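You operate a simulated robot arm through the tools that you are given. There is no shell and no other tool. Be economical: measure what you need, move in short steps, check, and stop when the job is done.

The job below is to be done with a simulated robot arm. You get a single attempt, and the scene is never put back.

JOB
Lock the cake in the LINE 1 lidded box; set the day dial to WED and its slider to PM.
Fine: the cake on the square steel tray; lid on, blue catch turned over it; the cakes in the holder stay.

The check looks at the end state, three seconds after you hand in, the way a careful person would. Anything else that was tipped, shoved, dropped, spilled or broken makes it a failure. Lids that push on must go on centred and level and be pressed home; caps that screw on are set level and turned clockwise until they are tight.

ROBOT AND FRAMES
A 7-joint arm with a two-finger parallel gripper, fixed in place. Base frame: the origin is at the foot of the arm, x ahead of it, y to its left, z up; the work surface is at about z = 834. Lengths are in mm, angles in degrees, forces in N, time in s.
With the tool pointing down near the work surface it reaches from about 300 to 700 mm from the base axis. Its first joint turns from -66.0 to 66.0 degrees. Payload 1.57 kg.
The TCP is the grasp point between the finger pads, 30 mm short of the fingertips. In the tool frame z runs along the fingers and y along their closing line. Largest opening 110 mm; finger width 24, thickness 12; the body of the gripper, 48 by 112 mm, starts 78 mm behind the TCP.
Orientation is that of the tool frame in the base frame, as a unit quaternion [w, x, y, z]. With the fingers straight down and closing along the base's y, the tool's x points along the base's -x, its y along +y and its z along -z.

CONTROLS
- The arm moves only by the tool servo_tool. Its argument "plan" is a list of rows, each a list of 3 entries, a list of its own where there are three numbers: the gripper command, from -1 (fully open) to 1 (shut), values between in proportion, then the shift along the base's x, y, z in mm, then the turn, a rotation vector about the base's x, y, z in degrees. In form: [[grip, [dx, dy, dz], [ax, ay, az]], ...]. A call has 1 to 8 rows; each row shifts and turns the commanded pose from where the row before left it. Rows are played at 5 a second. More than 50 mm and 8.6 degrees between two rows, or a gripper value outside its range, and nothing of the call is played. Where a pose cannot be reached the arm comes as near as it can. A force on the tool above 90 N (or 10 N above the force at the start of the call, whichever is more), or a blocked arm, ends the call early, and 0.2 s more pass. Each finger travels about 108 mm/s and halts on what it meets, pressing with about 25 N; the grip force reading is that of the motor and also rises with nothing between the fingers. The clock runs only during rows and for 0.2 s after the last one: add rows that do not move to give the fingers time. The reply holds the time, the measured pose of the TCP, the force on the tool along the base axes, the opening and the grip force, in the units named above and with some noise, and new pictures: "pictures" is both (left out), scene, wrist or none.
- Cameras (640 x 400 px; columns grow to the right, rows downward): "scene" is fixed at [124.2, -391.9, 1407.8]; the picture's right is [0.92, -0.40, 0.00], its down [-0.25, -0.57, -0.78] and it looks along [0.31, 0.72, -0.62] (base axes); focal length 242 px, centre (320, 200). "wrist" rides on the gripper at [70, 16, -141] in the tool frame; the picture's right is [-0.23, 0.97, 0.00], its down [-0.86, -0.20, -0.48] and it looks along [-0.47, -0.11, 0.88] (tool axes); focal length 222 px, centre (320, 200). There is no depth. A picture from a camera that has moved, and an enlarged one, comes with that camera's place and axes in the base frame and with its lens. The place of the scene camera against the robot may be out by one fixed shift of up to 25 mm in any direction.
- zoom(camera, box): a new picture of the part [left, top, right, bottom] of that camera's present view, enlarged. The clock stands still meanwhile.
- close_job(): hands the job in; it is judged then, once.

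Work in short steps. Places have to be worked out from the pictures, the camera data and where the tool is seen: move nearer, look again, correct. Check each grasp and each placing, and mend what went wrong. You have 120 turns and 200 pictures in all, those below and enlarged ones among them. Open the gripper and draw the arm clear of the work before you hand the job in, unless the task says otherwise; then end with one line.

The tools are called as a command line: name --argument value ..., lists and objects as JSON in quotes. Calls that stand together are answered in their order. servo_tool: Moves the arm, as the interface text tells. Its arguments: {"type":"object","properties":{"plan":{"type":"array","items":{"type":"array"}},"pictures":{"type":"string","enum":["both","scene","wrist","none"]}},"required":["plan"]} The other tools are called the same way: zoom (camera, box) takes an enlarged picture of a part of a camera's view; close_job () hands the job in.

At the start:

```text
t: 0.0
tool_pos: [422.3, -19.0, 1171.0]
ee_rot: [0.0, 0.0, 1.0, 0.0]
wrist_force: [-0.2, 0.3, 1.0]
gripper_width: 110.0
gripper_force: 0.1
```

scene: 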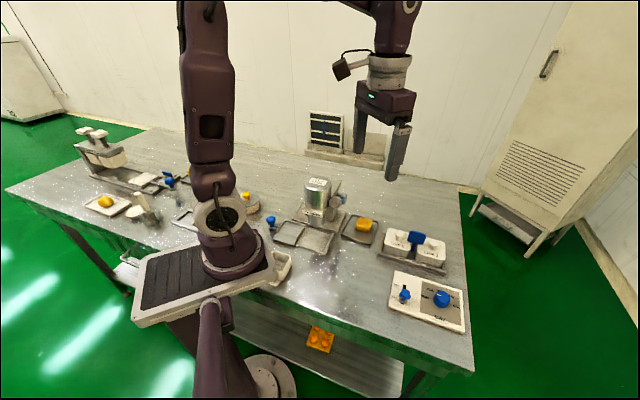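
wrist: 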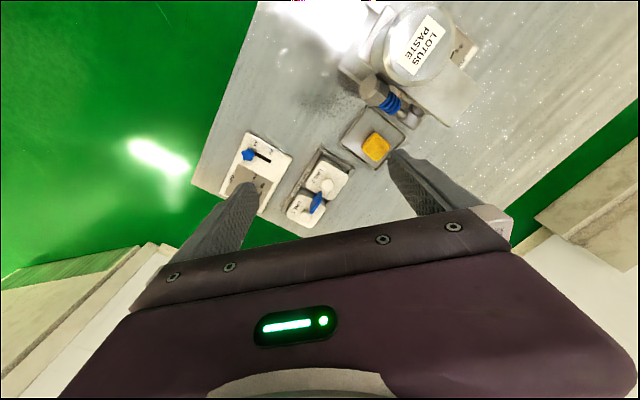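

I start by enlarging the views to identify the items on the table.

zoom --camera "scene" --box '[260, 170, 480, 340]'

zoom --camera "scene" --box '[60, 120, 300, 290]'

zoom --camera "wrist" --box '[190, 60, 440, 240]'

```text
2.35 times, centred on (370, 255) of scene
camera zoom: at [124.2, -391.9, 1407.8], right [0.92, -0.4, 0.0], down [-0.25, -0.57, -0.78], along [0.31, 0.72, -0.62], focal length 570 px, centre (202, 71)
```

zoom: 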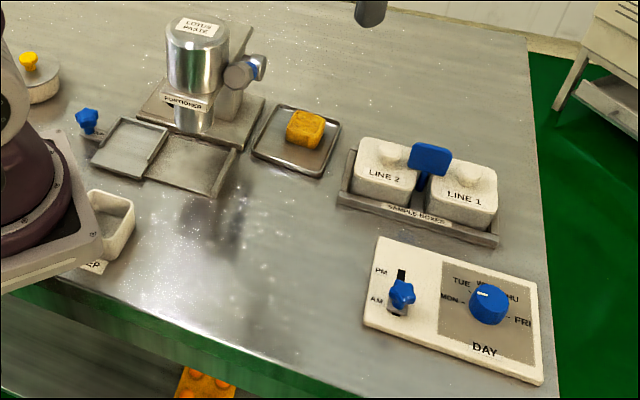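

```text
2.35 times, centred on (180, 205) of scene
camera zoom: at [124.2, -391.9, 1407.8], right [0.92, -0.4, 0.0], down [-0.25, -0.57, -0.78], along [0.31, 0.72, -0.62], focal length 570 px, centre (649, 188)
```

zoom: 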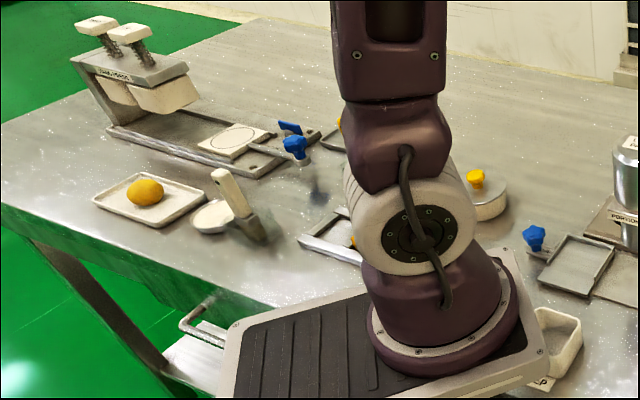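

```text
2.22 times, centred on (315, 150) of wrist
camera zoom: at [353.4, -2.2, 1311.4], right [0.23, 0.97, 0.0], down [0.86, -0.2, 0.48], along [0.47, -0.11, -0.88], focal length 494 px, centre (331, 311)
```

zoom: 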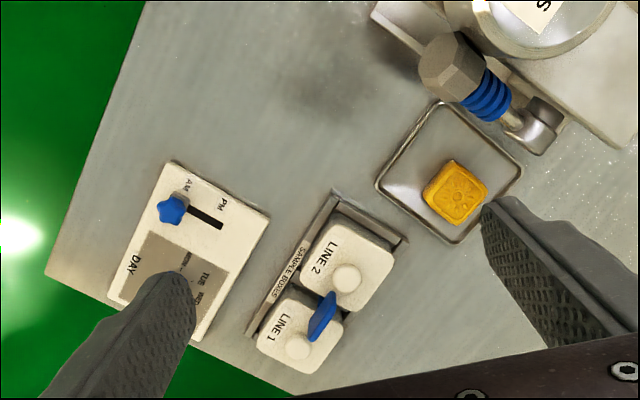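

The cake on the steel tray is around (495, 80), LINE 1's lid around (610, -96), and the dial panel around (480, -180). I'll move lower over the boxes for a closer look.

servo_tool --plan '[[-1, [0, -20, -45], [0, 0, 0]], [-1, [10, -25, -45], [0, 0, 0]], [-1, [0, 0, 0], [0, 0, 0]]]' --pictures "wrist"

zoom --camera "scene" --box '[370, 210, 480, 340]'

```text
refused: row 2 steps farther than a row can; nothing moved
```

```text
3.08 times, centred on (425, 275) of scene
camera zoom: at [124.2, -391.9, 1407.8], right [0.92, -0.4, 0.0], down [-0.25, -0.57, -0.78], along [0.31, 0.72, -0.62], focal length 745 px, centre (-3, -31)
```

zoom: 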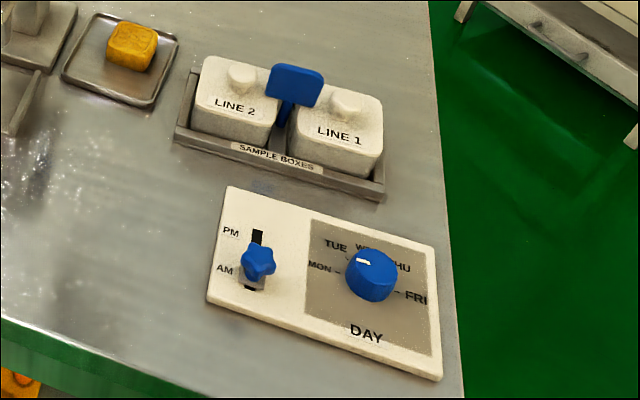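

The call was refused for step size; I'll use smaller rows.

servo_tool --plan '[[-1, [0, -20, -40], [0, 0, 0]], [-1, [10, -20, -40], [0, 0, 0]], [-1, [10, 0, -10], [0, 0, 0]], [-1, [0, 0, 0], [0, 0, 0]]]' --pictures "wrist"

zoom --camera "wrist" --box '[200, 60, 460, 260]'

```text
t: 1.0
tool_pos: [444.5, -58.1, 1079.2]
ee_rot: [0.0, 0.0, 1.0, 0.0]
wrist_force: [0.1, 0.4, 0.2]
gripper_width: 110.2
gripper_force: 0.1
camera wrist: at [375.1, -41.8, 1220.9], right [0.23, 0.97, 0.0], down [0.85, -0.2, 0.48], along [0.47, -0.11, -0.88], focal length 222 px, centre (320, 200)
```

wrist: 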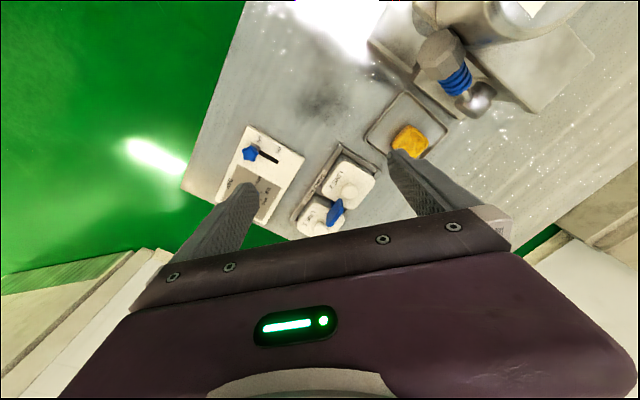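

```text
2.00 times, centred on (330, 160) of wrist
camera zoom: at [375.1, -41.8, 1220.9], right [0.23, 0.97, 0.0], down [0.85, -0.2, 0.48], along [0.47, -0.11, -0.88], focal length 444 px, centre (300, 280)
```

zoom: 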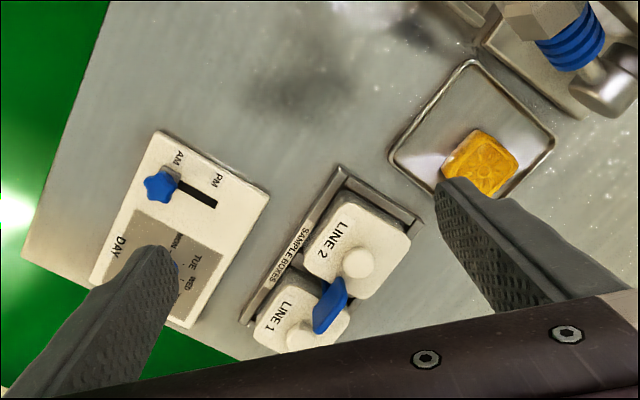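

The panel and rack lie at about 45° to the base. I'll yaw the tool by +45° and move closer so as to see the catch, the boxes and the panel squarely.

servo_tool --plan '[[-1, [11, -8, -10], [0, 0, 7.5]], [-1, [11, -8, -10], [0, 0, 7.5]], [-1, [11, -8, -10], [0, 0, 7.5]], [-1, [11, -8, -10], [0, 0, 7.5]], [-1, [11, -8, -10], [0, 0, 7.5]], [-1, [11, -8, -10], [0, 0, 7.5]], [-1, [0, 0, 0], [0, 0, 0]]]' --pictures "wrist"

zoom --camera "wrist" --box '[200, 60, 460, 240]'

```text
t: 2.6
tool_pos: [508.3, -107.5, 1020.1]
ee_rot: [0.0, -0.384, 0.924, 0.0]
wrist_force: [0.0, -1.0, -0.8]
gripper_width: 110.0
gripper_force: 0.2
camera wrist: at [448.1, -145.2, 1160.4], right [-0.53, 0.85, 0.0], down [0.74, 0.46, 0.48], along [0.41, 0.25, -0.88], focal length 222 px, centre (320, 200)
```

wrist: 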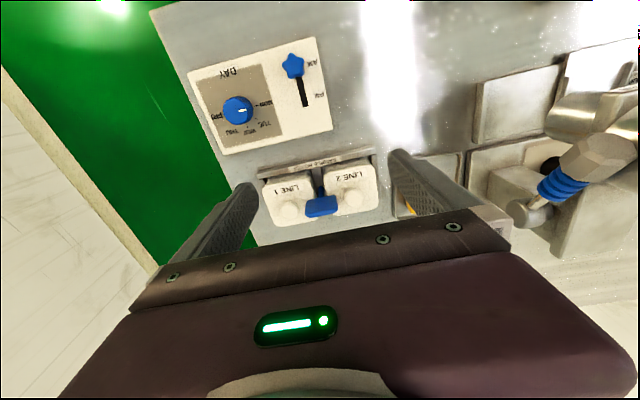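

```text
2.22 times, centred on (330, 150) of wrist
camera zoom: at [448.1, -145.2, 1160.4], right [-0.53, 0.85, 0.0], down [0.74, 0.46, 0.48], along [0.41, 0.25, -0.88], focal length 494 px, centre (298, 311)
```

zoom: 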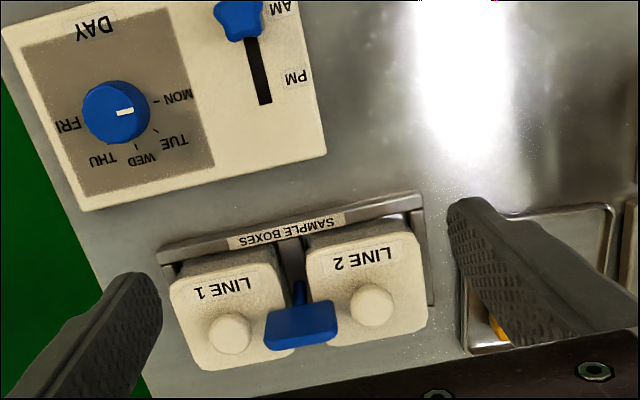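

The view now shows DAY dial, slider at AM, both lids and the catch. I enlarge the catch to understand its mechanism.

zoom --camera "wrist" --box '[260, 140, 390, 230]'

zoom --camera "scene" --box '[375, 220, 455, 280]'

```text
4.44 times, centred on (325, 185) of wrist
camera zoom: at [448.1, -145.2, 1160.4], right [-0.53, 0.85, 0.0], down [0.74, 0.46, 0.48], along [0.41, 0.25, -0.88], focal length 987 px, centre (298, 267)
```

zoom: 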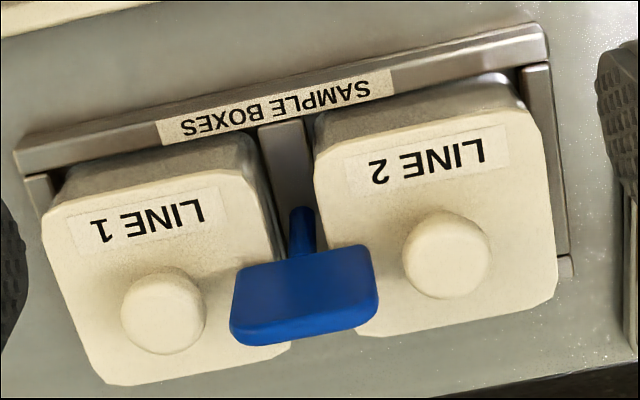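

```text
6.67 times, centred on (415, 250) of scene
camera zoom: at [124.2, -392.0, 1407.8], right [0.92, -0.4, 0.0], down [-0.25, -0.57, -0.78], along [0.31, 0.72, -0.62], focal length 1614 px, centre (-313, -133)
```

zoom: 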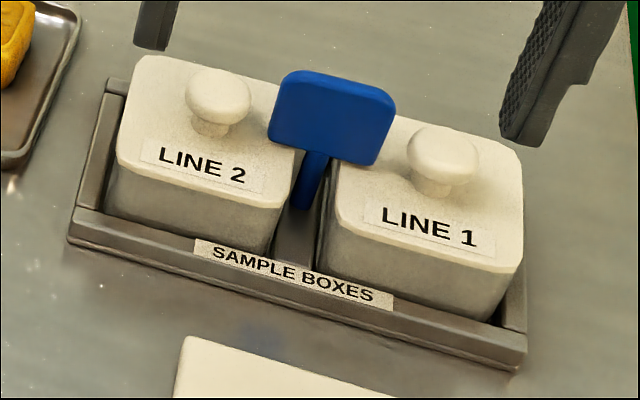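

The blue catch seems to be an upright paddle on a round post between the boxes. I'll look at it edge-on, from the LINE 2 side, to see how it turns.

servo_tool --plan '[[-1, [-1.5, 15, 0], [0, 0, -7.5]], [-1, [-1.5, 15, 0], [0, 0, -7.5]], [-1, [-1.5, 15, 0], [0, 0, -7.5]], [-1, [-1.5, 15, 0], [0, 0, -7.5]], [-1, [-1.5, 15, 0], [0, 0, -7.5]], [-1, [-1.5, 15, 0], [0, 0, -7.5]], [-1, [-1.5, 15, 0], [0, 0, -7.5]], [-1, [-1.5, 15, 0], [0, 0, -7.5]]]' --pictures "none"

servo_tool --plan '[[-1, [-1.5, 17, 0], [0, 0, -7.5]], [-1, [-1.5, 17, 0], [0, 0, -7.5]], [-1, [-1.5, 17, 0], [0, 0, -7.5]], [-1, [-1.5, 17, 0], [0, 0, -7.5]], [-1, [0, 0, -5], [-5.5, -3.4, 0]], [-1, [0, 0, -5], [-5.5, -3.4, 0]], [-1, [0, 0, -5], [-5.5, -3.4, 0]], [-1, [0, 0, -5], [-5.5, -3.4, 0]]]' --pictures "wrist"

```text
t: 4.4
tool_pos: [497.0, 12.7, 1022.7]
ee_rot: [0.0, 0.132, 0.991, 0.0]
wrist_force: [0.5, 1.1, 0.2]
gripper_width: 109.7
gripper_force: 0.0
```

```text
t: 6.2
tool_pos: [491.3, 82.4, 1000.5]
ee_rot: [0.182, 0.374, 0.9, -0.131]
wrist_force: [-0.4, -0.1, -0.1]
gripper_width: 110.1
gripper_force: 0.0
camera wrist: at [425.3, 189.3, 1096.1], right [0.85, 0.53, 0.0], down [0.31, -0.49, 0.81], along [0.43, -0.69, -0.58], focal length 222 px, centre (320, 200)
```

wrist: 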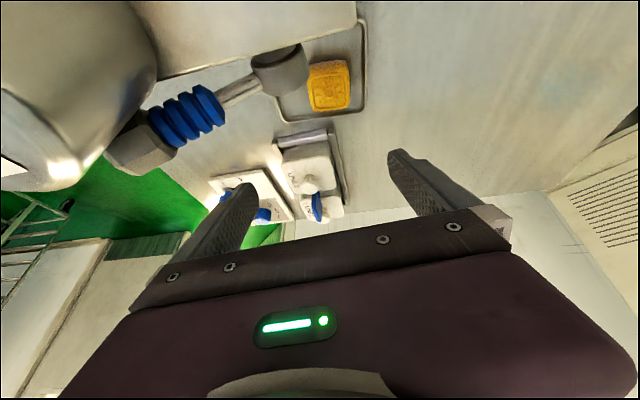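

zoom --camera "wrist" --box '[250, 120, 370, 230]'

zoom --camera "scene" --box '[60, 120, 200, 230]'

```text
3.64 times, centred on (310, 175) of wrist
camera zoom: at [425.3, 189.3, 1096.1], right [0.85, 0.53, 0.0], down [0.31, -0.49, 0.81], along [0.43, -0.69, -0.58], focal length 808 px, centre (356, 291)
```

zoom: 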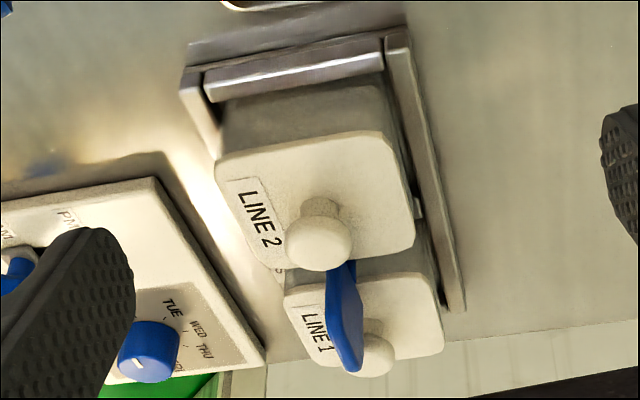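

```text
3.64 times, centred on (130, 175) of scene
camera zoom: at [124.2, -391.9, 1407.8], right [0.92, -0.4, 0.0], down [-0.25, -0.57, -0.78], along [0.31, 0.72, -0.62], focal length 880 px, centre (1011, 291)
```

zoom: 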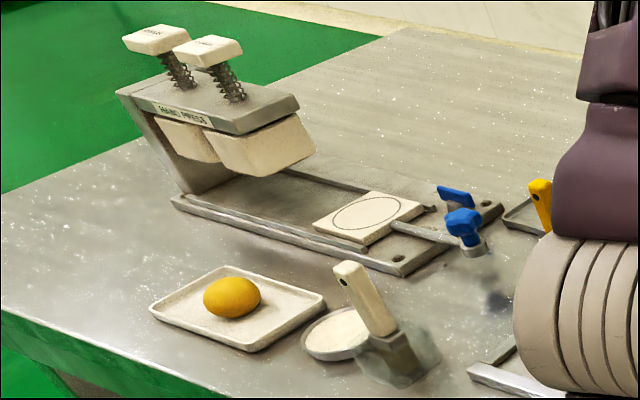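

The catch is a thin vertical plate centred at about (579, -65), z 880–923, currently lying across both lids. It probably turns about its vertical post, so it has to be turned free first. I'll go above it with the fingers closing across its thickness.

servo_tool --plan '[[0.2, [11, -18.4, 0], [5.5, 3.4, 0]], [0.2, [11, -18.4, 0], [5.5, 3.4, 0]], [0.2, [11, -18.4, 0], [5.5, 3.4, 0]], [0.2, [11, -18.4, 0], [5.5, 3.4, 0]], [0.2, [11, -18.4, 0], [0, 0, 0]], [0.2, [11, -18.4, 0], [0, 0, 0]], [0.2, [11, -18.4, 0], [0, 0, 0]], [0.2, [11, -18.4, 0], [0, 0, 0]]]' --pictures "both"

zoom --camera "scene" --box '[365, 190, 465, 280]'

```text
t: 8.0
tool_pos: [576.7, -67.0, 1000.9]
ee_rot: [0.0, 0.381, 0.924, -0.001]
wrist_force: [-0.1, 0.3, 0.8]
gripper_width: 44.0
gripper_force: 0.0
camera wrist: at [539.8, -5.5, 1141.4], right [0.85, 0.53, 0.0], down [0.46, -0.75, 0.48], along [0.25, -0.41, -0.88], focal length 222 px, centre (320, 200)
```

scene: 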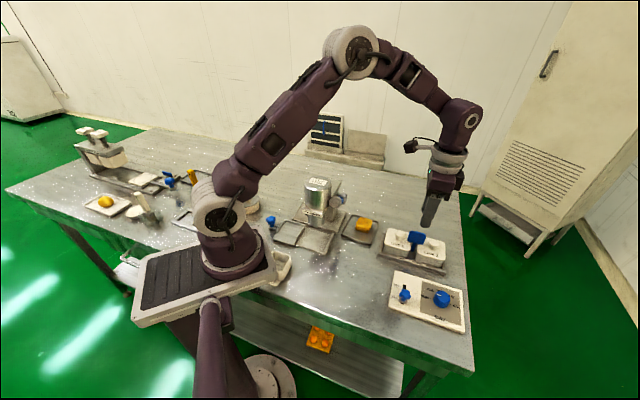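
wrist: 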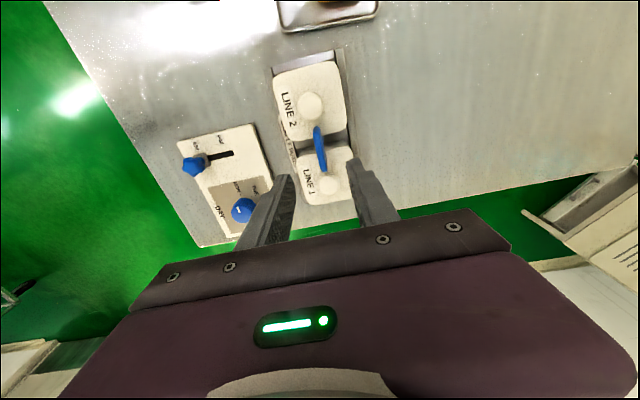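

```text
4.44 times, centred on (415, 235) of scene
camera zoom: at [124.2, -391.9, 1407.8], right [0.92, -0.4, 0.0], down [-0.25, -0.57, -0.78], along [0.31, 0.72, -0.62], focal length 1076 px, centre (-102, 44)
```

zoom: 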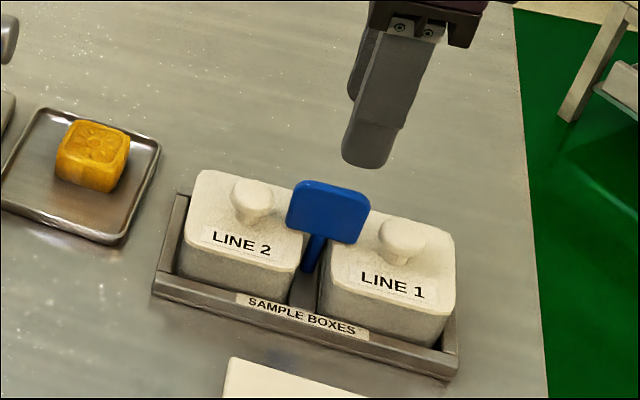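

zoom --camera "wrist" --box '[240, 50, 400, 250]'

```text
2.00 times, centred on (320, 150) of wrist
camera zoom: at [539.8, -5.5, 1141.4], right [0.85, 0.53, 0.0], down [0.46, -0.75, 0.48], along [0.25, -0.41, -0.88], focal length 444 px, centre (320, 300)
```

zoom: 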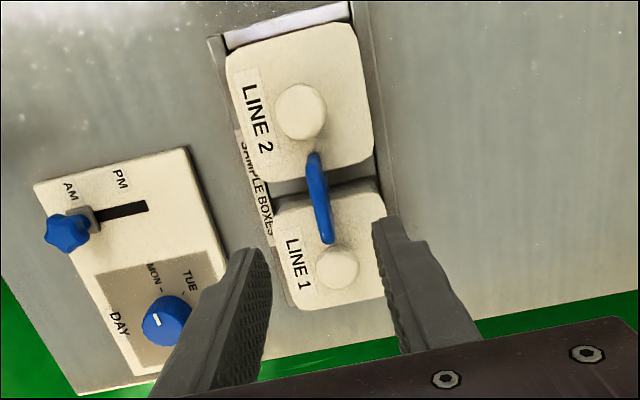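

The paddle centre works out at about (574, -61), parallel to the rack. I lower around it with 44 mm opening, stopping above the lids.

servo_tool --plan '[[0.2, [-2.7, 6, 0], [0, 0, 0]], [0.2, [0, 0, -30], [0, 0, 0]], [0.2, [0, 0, -30], [0, 0, 0]], [0.2, [0, 0, -18], [0, 0, 0]], [0.2, [0, 0, 0], [0, 0, 0]]]' --pictures "wrist"

zoom --camera "scene" --box '[365, 190, 465, 280]'

```text
t: 9.2
tool_pos: [576.1, -59.6, 920.7]
ee_rot: [0.0, 0.382, 0.924, 0.0]
wrist_force: [-0.2, -0.7, -0.5]
gripper_width: 44.1
gripper_force: 0.0
camera wrist: at [538.2, 0.4, 1062.9], right [0.85, 0.53, 0.0], down [0.46, -0.75, 0.48], along [0.25, -0.41, -0.88], focal length 222 px, centre (320, 200)
```

wrist: 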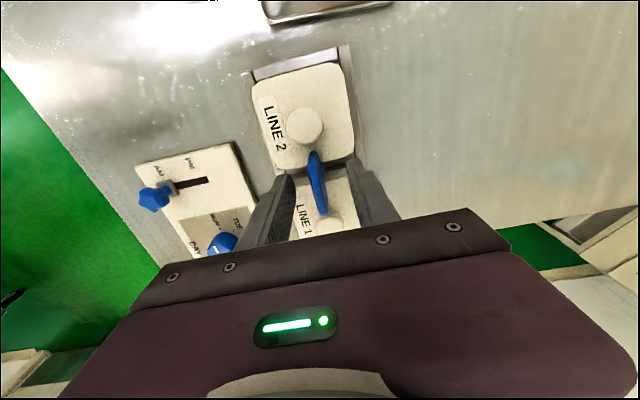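

```text
4.44 times, centred on (415, 235) of scene
camera zoom: at [124.2, -391.9, 1407.8], right [0.92, -0.4, 0.0], down [-0.25, -0.57, -0.78], along [0.31, 0.72, -0.62], focal length 1076 px, centre (-102, 44)
```

zoom: 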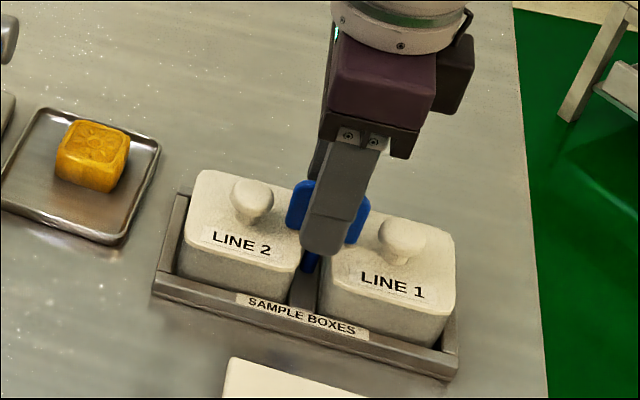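

The fingers straddle the paddle well. I close on it and read the forces.

servo_tool --plan '[[0.5, [0, 0, 0], [0, 0, 0]], [0.7, [0, 0, 0], [0, 0, 0]], [1, [0, 0, 0], [0, 0, 0]], [1, [0, 0, 0], [0, 0, 0]]]' --pictures "none"

```text
t: 10.2
tool_pos: [573.2, -61.6, 923.2]
ee_rot: [-0.002, 0.383, 0.924, -0.002]
wrist_force: [-12.6, -10.2, 4.2]
gripper_width: 7.9
gripper_force: 27.3
```

Held (8 mm thick). I ease the sideways load and test whether the paddle turns about the vertical.

servo_tool --plan '[[1, [-1.5, -1.5, 0], [0, 0, 0]], [1, [0, 0, 0], [0, 0, 4]], [1, [0, 0, 0], [0, 0, 4]], [1, [0, 0, 0], [0, 0, 4]], [1, [0, 0, 0], [0, 0, 4]]]' --pictures "wrist"

zoom --camera "scene" --box '[365, 190, 465, 280]'

```text
t: 11.4
tool_pos: [573.3, -61.9, 921.6]
ee_rot: [0.0, 0.25, 0.968, 0.0]
wrist_force: [-7.3, -16.2, -7.3]
gripper_width: 7.6
gripper_force: 26.6
camera wrist: at [521.4, -14.0, 1063.2], right [0.67, 0.74, 0.0], down [0.65, -0.59, 0.48], along [0.35, -0.32, -0.88], focal length 222 px, centre (320, 200)
```

wrist: 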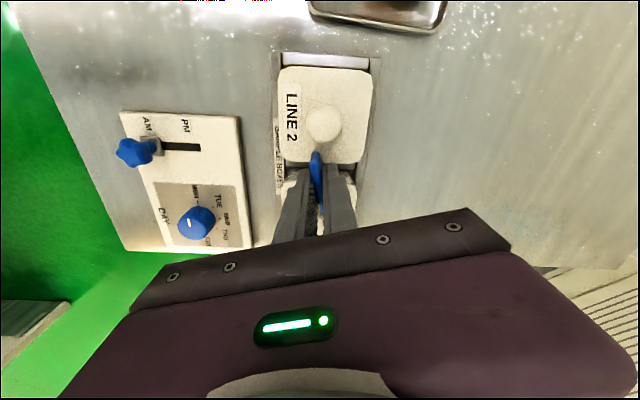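

```text
4.44 times, centred on (415, 235) of scene
camera zoom: at [124.1, -392.4, 1407.7], right [0.92, -0.4, 0.0], down [-0.25, -0.57, -0.78], along [0.31, 0.72, -0.62], focal length 1076 px, centre (-102, 44)
```

zoom: 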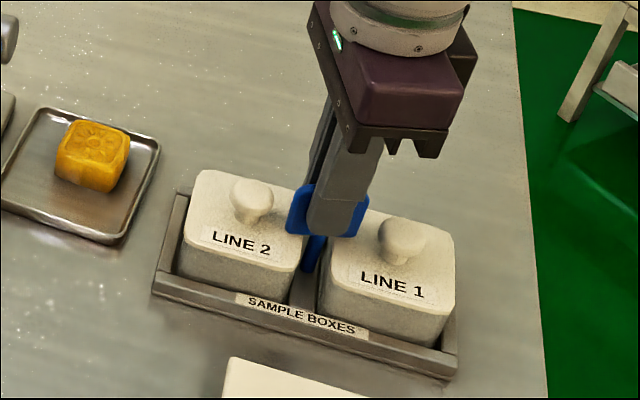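

The paddle turns with the tool. I continue turning, easing the side load.

servo_tool --plan '[[1, [-0.7, -1.5, 0], [0, 0, 6]], [1, [0, 0, 0], [0, 0, 6]], [1, [0, 0, 0], [0, 0, 6]], [1, [0, 0, 0], [0, 0, 6]], [1, [0, 0, 0], [0, 0, 6]], [1, [0, 0, 0], [0, 0, 0]]]' --pictures "wrist"

zoom --camera "scene" --box '[365, 190, 465, 280]'

```text
t: 12.8
tool_pos: [573.0, -63.6, 922.8]
ee_rot: [-0.001, -0.01, 1.0, -0.001]
wrist_force: [-4.2, -13.1, -22.1]
gripper_width: 7.7
gripper_force: 27.1
camera wrist: at [504.3, -48.4, 1063.3], right [0.21, 0.98, 0.0], down [0.86, -0.18, 0.48], along [0.47, -0.1, -0.88], focal length 222 px, centre (320, 200)
```

wrist: 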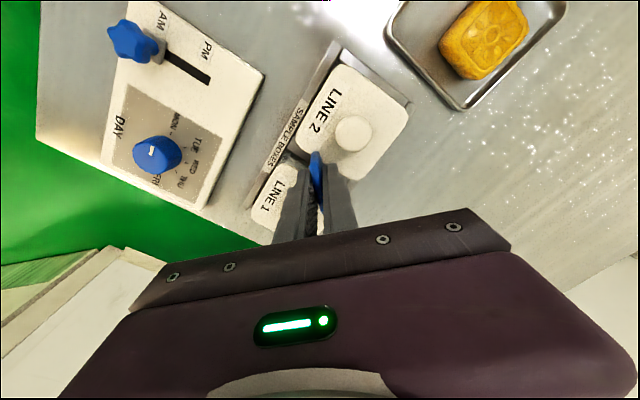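

```text
4.44 times, centred on (415, 235) of scene
camera zoom: at [124.5, -392.3, 1407.7], right [0.92, -0.4, 0.0], down [-0.25, -0.57, -0.78], along [0.31, 0.72, -0.62], focal length 1076 px, centre (-102, 44)
```

zoom: 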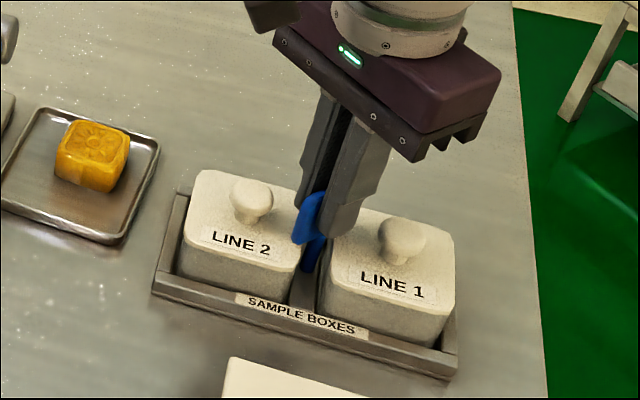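

The catch has turned about 46° and follows. A downward pull of 22 N has built up, so I lower 1.5 mm and carry on.

servo_tool --plan '[[1, [-0.5, -1.3, -1.5], [0, 0, 0]], [1, [0, 0, 0], [0, 0, 6]], [1, [0, 0, 0], [0, 0, 6]], [1, [0, 0, 0], [0, 0, 6]], [1, [0, 0, 0], [0, 0, 6]], [1, [0, 0, 0], [0, 0, 6]], [1, [0, 0, 0], [0, 0, 6]], [1, [0, 0, 0], [0, 0, 6]]]' --pictures "wrist"

zoom --camera "scene" --box '[365, 190, 465, 280]'

```text
t: 14.6
tool_pos: [574.1, -64.6, 921.2]
ee_rot: [0.003, -0.367, 0.93, -0.001]
wrist_force: [4.1, -8.9, 23.9]
gripper_width: 7.7
gripper_force: 26.8
camera wrist: at [512.0, -100.4, 1062.4], right [-0.5, 0.87, 0.0], down [0.76, 0.44, 0.48], along [0.42, 0.24, -0.88], focal length 222 px, centre (320, 200)
```

wrist: 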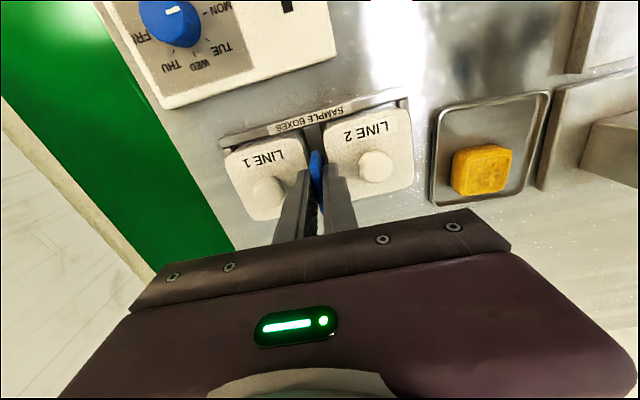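

```text
4.44 times, centred on (415, 235) of scene
camera zoom: at [123.8, -392.1, 1407.8], right [0.92, -0.4, 0.0], down [-0.25, -0.57, -0.78], along [0.31, 0.72, -0.62], focal length 1076 px, centre (-102, 44)
```

zoom: 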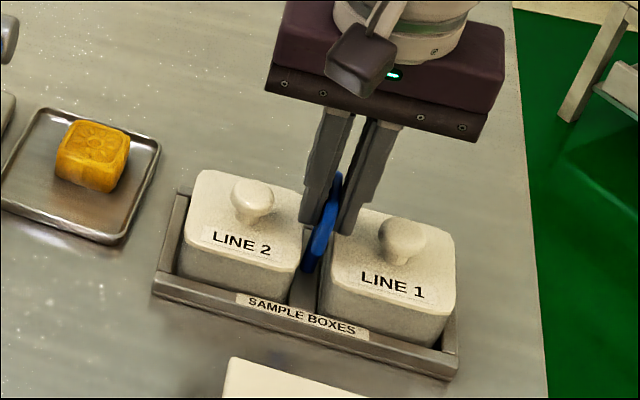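

The catch is now turned clear, in line with the gap. I release it gently and rise.

servo_tool --plan '[[0.5, [0, 0, 0], [0, 0, 0]], [0.5, [0, 0, 0], [0, 0, 0]], [0.5, [0, 0, 15], [0, 0, 0]], [0.5, [0, 0, 40], [0, 0, 0]], [0.5, [0, 0, 24], [0, 0, 0]], [0.2, [0, 0, 0], [0, 0, 0]]]' --pictures "wrist"

zoom --camera "wrist" --box '[200, 60, 460, 250]'

zoom --camera "scene" --box '[365, 190, 465, 280]'

```text
t: 16.0
tool_pos: [573.4, -62.7, 1000.1]
ee_rot: [0.0, -0.366, 0.93, 0.0]
wrist_force: [-0.4, 0.1, -0.4]
gripper_width: 44.0
gripper_force: 0.0
camera wrist: at [511.1, -99.0, 1139.9], right [-0.5, 0.87, 0.0], down [0.76, 0.44, 0.48], along [0.42, 0.24, -0.88], focal length 222 px, centre (320, 200)
```

wrist: 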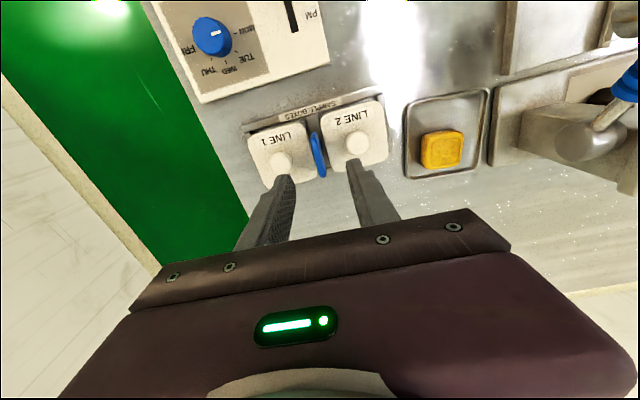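

```text
2.11 times, centred on (330, 155) of wrist
camera zoom: at [511.1, -99.0, 1139.9], right [-0.5, 0.87, 0.0], down [0.76, 0.44, 0.48], along [0.42, 0.24, -0.88], focal length 468 px, centre (299, 295)
```

zoom: 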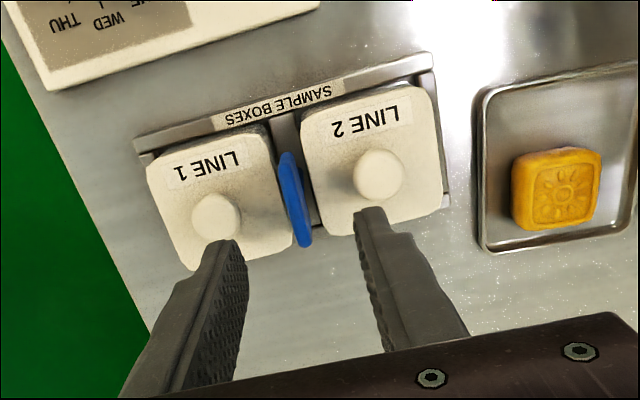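

```text
4.44 times, centred on (415, 235) of scene
camera zoom: at [124.2, -391.9, 1407.8], right [0.92, -0.4, 0.0], down [-0.25, -0.57, -0.78], along [0.31, 0.72, -0.62], focal length 1076 px, centre (-102, 44)
```

zoom: 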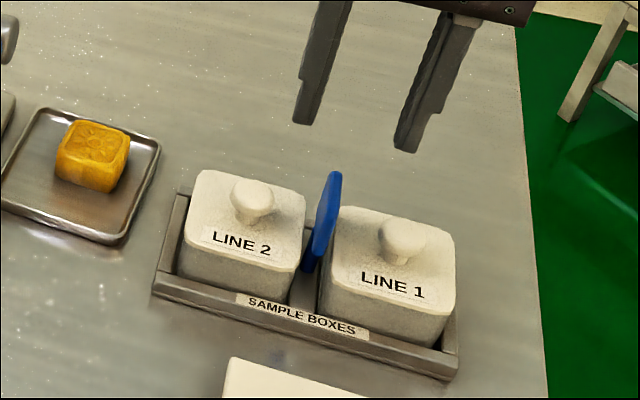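

The catch is free. LINE 1's knob is at about (607, -96), some 30 mm across. I move over it and lower part way.

servo_tool --plan '[[0.2, [17, -17, 0], [0, 0, 1]], [0.2, [16.6, -16.3, 0], [0, 0, 0]], [0.2, [0, 0, -25], [0, 0, 0]], [0.2, [0, 0, -25], [0, 0, 0]], [0.2, [0, 0, 0], [0, 0, 0]]]' --pictures "wrist"

zoom --camera "scene" --box '[365, 190, 465, 280]'

zoom --camera "wrist" --box '[220, 100, 420, 250]'

```text
t: 17.2
tool_pos: [606.8, -99.4, 947.8]
ee_rot: [0.0, -0.375, 0.927, 0.001]
wrist_force: [-0.2, 0.0, 0.7]
gripper_width: 43.8
gripper_force: 0.1
camera wrist: at [546.1, -135.2, 1089.5], right [-0.51, 0.86, 0.0], down [0.75, 0.45, 0.48], along [0.41, 0.25, -0.88], focal length 222 px, centre (320, 200)
```

wrist: 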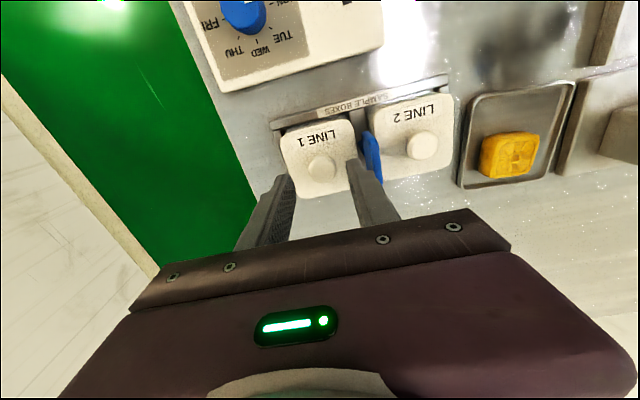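

```text
4.44 times, centred on (415, 235) of scene
camera zoom: at [124.2, -391.9, 1407.8], right [0.92, -0.4, 0.0], down [-0.25, -0.57, -0.78], along [0.31, 0.72, -0.62], focal length 1076 px, centre (-102, 44)
```

zoom: 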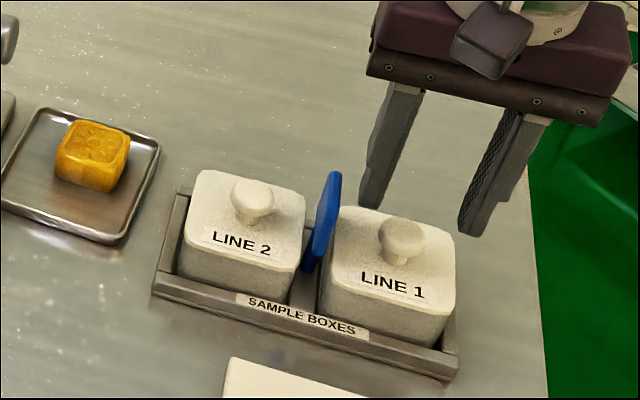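

```text
2.67 times, centred on (320, 175) of wrist
camera zoom: at [546.1, -135.2, 1089.5], right [-0.51, 0.86, 0.0], down [0.75, 0.45, 0.48], along [0.41, 0.25, -0.88], focal length 592 px, centre (320, 267)
```

zoom: 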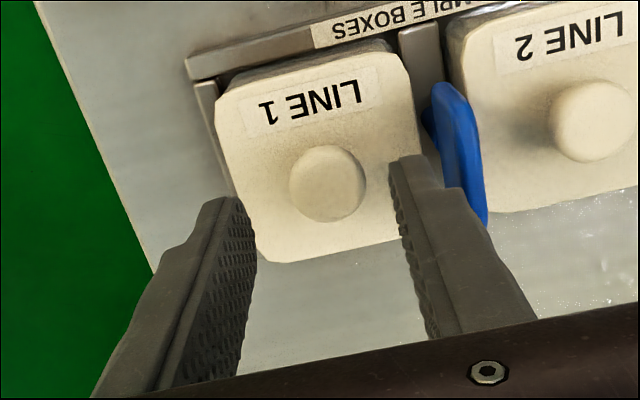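

Knob confirmed at (607, -95). I shift 2 mm and lower around it, leaving the tips just above the lid.

servo_tool --plan '[[0.25, [0, 2.5, 0], [0, 0, 0]], [0.25, [0, 0, -18], [0, 0, 0]], [0.25, [0, 0, -11], [0, 0, 0]], [0.25, [0, 0, 0], [0, 0, 0]]]' --pictures "none"

zoom --camera "scene" --box '[365, 190, 465, 280]'

zoom --camera "wrist" --box '[220, 100, 420, 250]'

```text
t: 18.2
tool_pos: [605.7, -96.1, 920.0]
ee_rot: [0.0, -0.375, 0.927, 0.0]
wrist_force: [-0.9, 1.0, 0.5]
gripper_width: 41.2
gripper_force: 0.1
```

```text
4.44 times, centred on (415, 235) of scene
camera zoom: at [124.2, -391.9, 1407.8], right [0.92, -0.4, 0.0], down [-0.25, -0.57, -0.78], along [0.31, 0.72, -0.62], focal length 1076 px, centre (-102, 44)
```

zoom: 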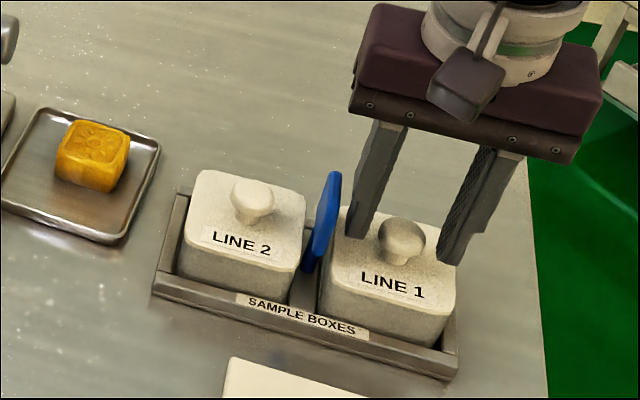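

```text
2.67 times, centred on (320, 175) of wrist
camera zoom: at [545.5, -132.8, 1061.1], right [-0.51, 0.86, 0.0], down [0.75, 0.45, 0.48], along [0.41, 0.25, -0.88], focal length 592 px, centre (320, 267)
```

zoom: 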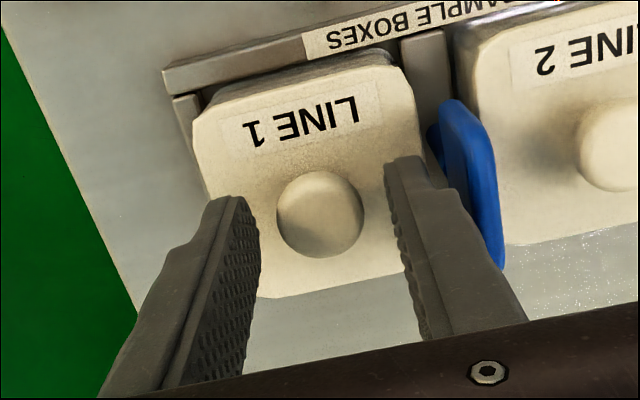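

The knob is centred between the fingers. I close on it and check the grip.

servo_tool --plan '[[0.25, [0.8, 0.8, -2], [0, 0, 0]], [0.6, [0, 0, 0], [0, 0, 0]], [1, [0, 0, 0], [0, 0, 0]], [1, [0, 0, 0], [0, 0, 0]]]' --pictures "none"

```text
t: 19.2
tool_pos: [608.3, -94.5, 918.8]
ee_rot: [0.0, -0.375, 0.927, 0.0]
wrist_force: [-0.6, 0.3, 0.3]
gripper_width: 25.2
gripper_force: 24.9
```

Gripped at 25 mm with no side load. I lift a little and look.

servo_tool --plan '[[1, [0, 0, 4], [0, 0, 0]], [1, [0, 0, 4], [0, 0, 0]], [1, [0, 0, 6], [0, 0, 0]], [1, [0, 0, 6], [0, 0, 0]]]' --pictures "none"

zoom --camera "scene" --box '[365, 190, 465, 280]'

```text
t: 20.2
tool_pos: [607.8, -94.1, 938.3]
ee_rot: [0.0, -0.375, 0.927, -0.001]
wrist_force: [0.1, -0.1, -1.1]
gripper_width: 25.1
gripper_force: 24.8
```

```text
4.44 times, centred on (415, 235) of scene
camera zoom: at [124.2, -391.9, 1407.8], right [0.92, -0.4, 0.0], down [-0.25, -0.57, -0.78], along [0.31, 0.72, -0.62], focal length 1076 px, centre (-102, 44)
```

zoom: 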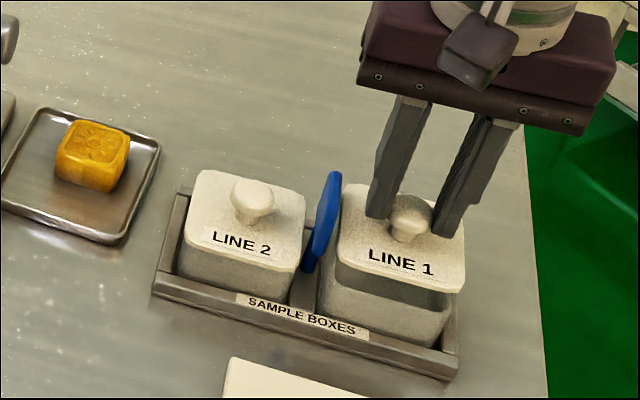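

The lid came off cleanly. I raise it above the catch and carry it to the clear table area around (640, 75).

servo_tool --plan '[[1, [0, 0, 30], [0, 0, 0]], [1, [0, 0, 30], [0, 0, 0]], [1, [8, 34, 0], [0, 0, 0]], [1, [8, 34, 0], [0, 0, 0]], [1, [8, 34, 0], [0, 0, 0]], [1, [8, 34, 0], [0, 0, 0]], [1, [0, 33, 0], [0, 0, 0]], [1, [0, 0, -40], [0, 0, 0]]]' --pictures "both"

```text
t: 22.0
tool_pos: [638.5, 76.0, 959.4]
ee_rot: [0.0, -0.375, 0.927, 0.0]
wrist_force: [-1.1, -0.2, -0.6]
gripper_width: 25.0
gripper_force: 25.0
camera wrist: at [578.9, 40.1, 1099.8], right [-0.51, 0.86, 0.0], down [0.75, 0.45, 0.48], along [0.41, 0.25, -0.88], focal length 222 px, centre (320, 200)
```

scene: 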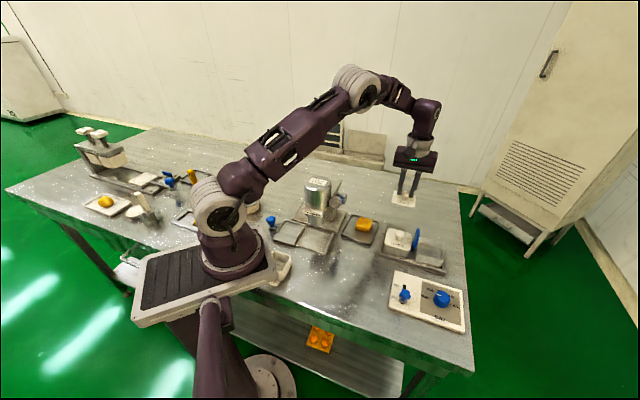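
wrist: 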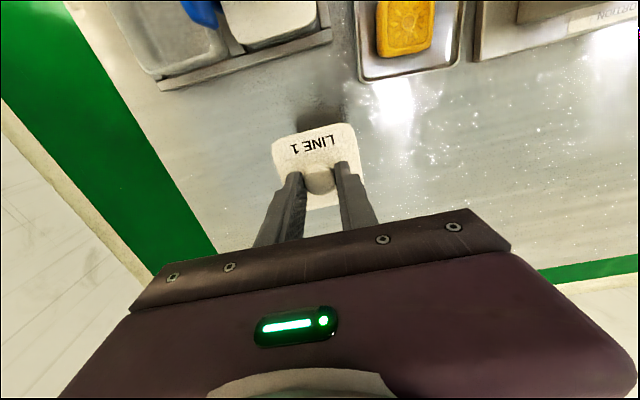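

The area under the lid is clear. I lower until it touches the table (expected TCP near 883).

servo_tool --plan '[[1, [0, 0, -35], [0, 0, 0]], [1, [0, 0, -25], [0, 0, 0]], [1, [0, 0, -8], [0, 0, 0]], [1, [0, 0, -3], [0, 0, 0]], [1, [0, 0, 0], [0, 0, 0]]]' --pictures "none"

zoom --camera "scene" --box '[355, 150, 455, 240]'

```text
t: 23.2
tool_pos: [640.0, 75.7, 888.3]
ee_rot: [-0.001, -0.375, 0.927, 0.0]
wrist_force: [1.0, 0.6, -0.6]
gripper_width: 25.3
gripper_force: 25.2
```

```text
4.44 times, centred on (405, 195) of scene
camera zoom: at [124.2, -391.9, 1407.8], right [0.92, -0.4, 0.0], down [-0.25, -0.57, -0.78], along [0.31, 0.72, -0.62], focal length 1076 px, centre (-58, 222)
```

zoom: 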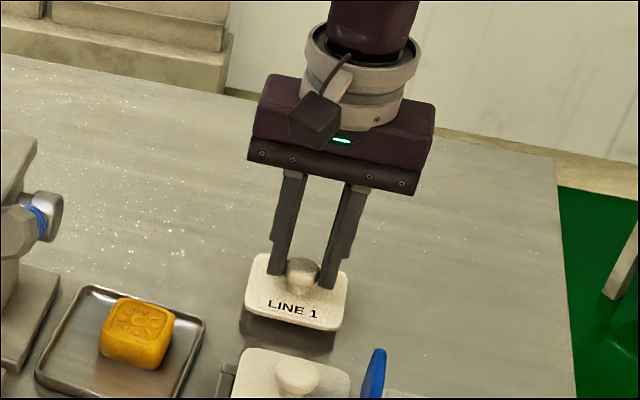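

Not touching yet (a shadow gap is visible). I lower in small steps, watching the force.

servo_tool --plan '[[1, [0, 0, -2], [0, 0, 0]], [1, [0, 0, -2], [0, 0, 0]], [1, [0, 0, -2], [0, 0, 0]]]' --pictures "none"

servo_tool --plan '[[1, [0, 0, -2], [0, 0, 0]], [1, [0, 0, -2], [0, 0, 0]]]' --pictures "none"

```text
t: 24.0
tool_pos: [639.0, 74.8, 882.2]
ee_rot: [0.001, -0.375, 0.927, 0.0]
wrist_force: [-0.2, -0.1, -0.2]
gripper_width: 25.3
gripper_force: 25.2
```

```text
t: 24.6
tool_pos: [639.6, 75.2, 879.6]
ee_rot: [0.0, -0.374, 0.927, 0.0]
wrist_force: [-4.4, 1.2, 11.2]
gripper_width: 25.6
gripper_force: 25.5
```

Contact at TCP z ≈ 879. I release the lid and rise.

servo_tool --plan '[[0.6, [0, 0, 0], [0, 0, 0]], [0.2, [0, 0, 0], [0, 0, 0]], [0.2, [0, 0, 30], [0, 0, 0]], [0.2, [0, 0, 45], [0, 0, 0]], [0.2, [0, 0, 45], [0, 0, 0]]]' --pictures "both"

zoom --camera "scene" --box '[340, 180, 460, 290]'

zoom --camera "wrist" --box '[160, 0, 480, 200]'

```text
t: 25.8
tool_pos: [639.5, 75.8, 998.2]
ee_rot: [0.0, -0.374, 0.927, 0.0]
wrist_force: [0.1, -0.2, 1.2]
gripper_width: 44.0
gripper_force: 0.0
camera wrist: at [578.9, 38.0, 1139.2], right [-0.51, 0.86, 0.0], down [0.75, 0.45, 0.48], along [0.41, 0.25, -0.88], focal length 222 px, centre (320, 200)
```

scene: 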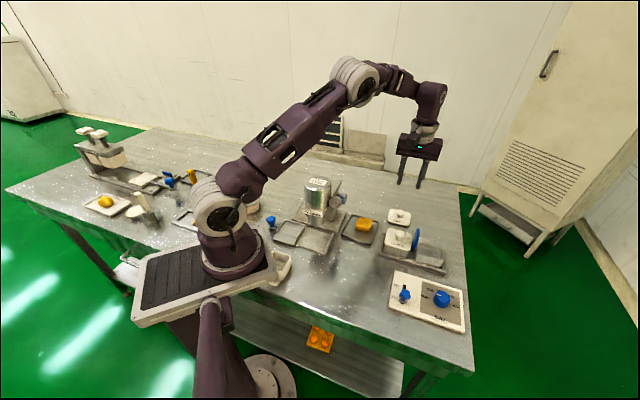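
wrist: 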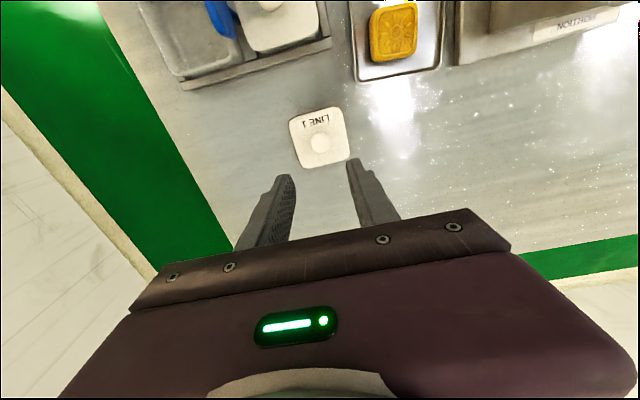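

```text
3.64 times, centred on (400, 235) of scene
camera zoom: at [124.2, -391.9, 1407.8], right [0.92, -0.4, 0.0], down [-0.25, -0.57, -0.78], along [0.31, 0.72, -0.62], focal length 880 px, centre (29, 73)
```

zoom: 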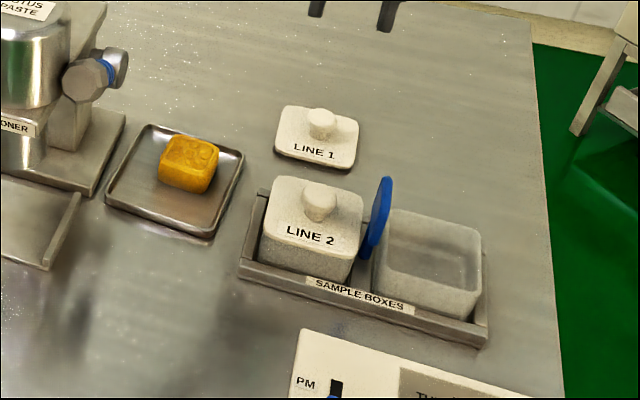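

```text
2.00 times, centred on (320, 100) of wrist
camera zoom: at [578.9, 38.0, 1139.2], right [-0.51, 0.86, 0.0], down [0.75, 0.45, 0.48], along [0.41, 0.25, -0.88], focal length 444 px, centre (320, 400)
```

zoom: 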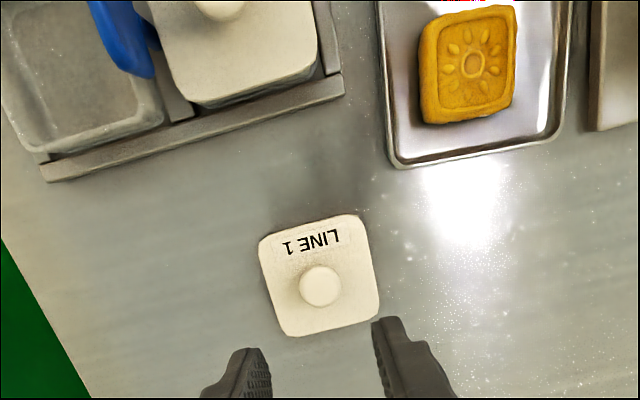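

The lid sits flat and the LINE 1 box is open and empty. Now I look at the cake from above to get its size and place.

servo_tool --plan '[[0.2, [-34, -3, 0], [0, 0, 0]], [0.2, [-34, -3, 0], [0, 0, 0]], [0.0, [-34, -3, 0], [0, 0, 0]], [-0.3, [-34, -3, 0], [0, 0, 0]], [-0.4, [-33, -1, 0], [0, 0, 0]], [-0.4, [0, 0, 0], [0, 0, 0]]]' --pictures "wrist"

zoom --camera "wrist" --box '[220, 70, 460, 230]'

zoom --camera "scene" --box '[335, 205, 455, 285]'

```text
t: 27.2
tool_pos: [469.7, 63.1, 997.6]
ee_rot: [0.0, -0.374, 0.927, -0.001]
wrist_force: [-0.7, -0.7, 0.1]
gripper_width: 77.0
gripper_force: 0.0
camera wrist: at [409.0, 26.8, 1139.3], right [-0.51, 0.86, 0.0], down [0.75, 0.45, 0.48], along [0.41, 0.25, -0.88], focal length 222 px, centre (320, 200)
```

wrist: 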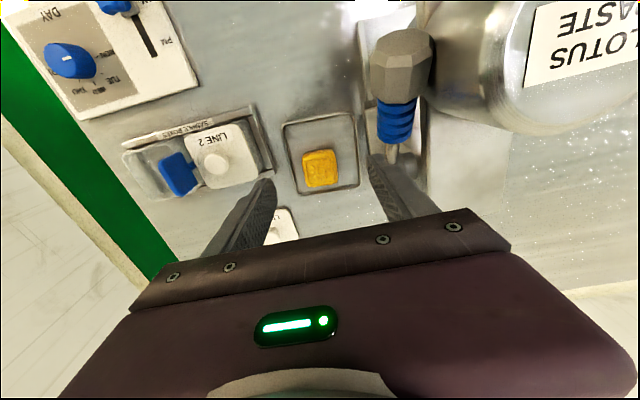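

```text
2.50 times, centred on (340, 150) of wrist
camera zoom: at [409.0, 26.8, 1139.3], right [-0.51, 0.86, 0.0], down [0.75, 0.45, 0.48], along [0.41, 0.25, -0.88], focal length 555 px, centre (270, 325)
```

zoom: 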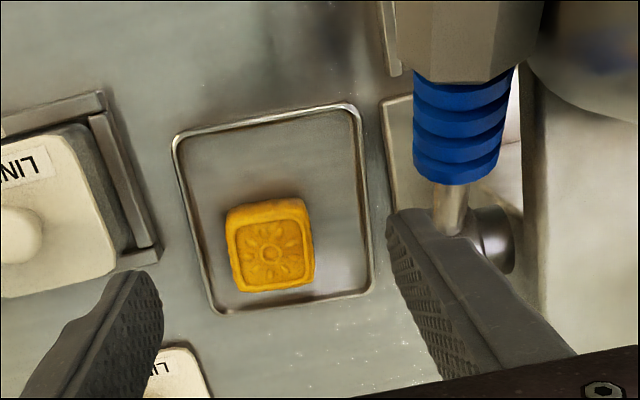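

```text
5.00 times, centred on (395, 245) of scene
camera zoom: at [124.2, -391.9, 1407.8], right [0.92, -0.4, 0.0], down [-0.25, -0.57, -0.78], along [0.31, 0.72, -0.62], focal length 1210 px, centre (-55, -25)
```

zoom: 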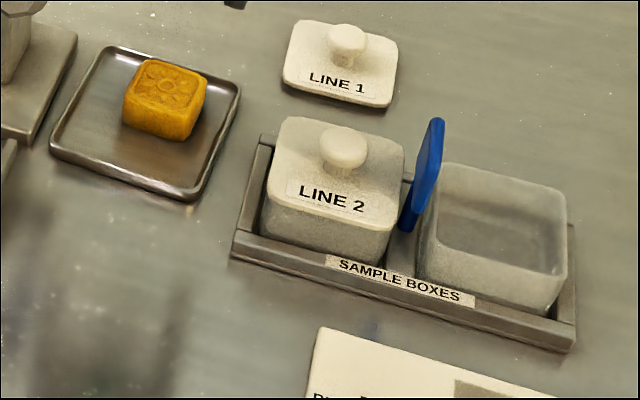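

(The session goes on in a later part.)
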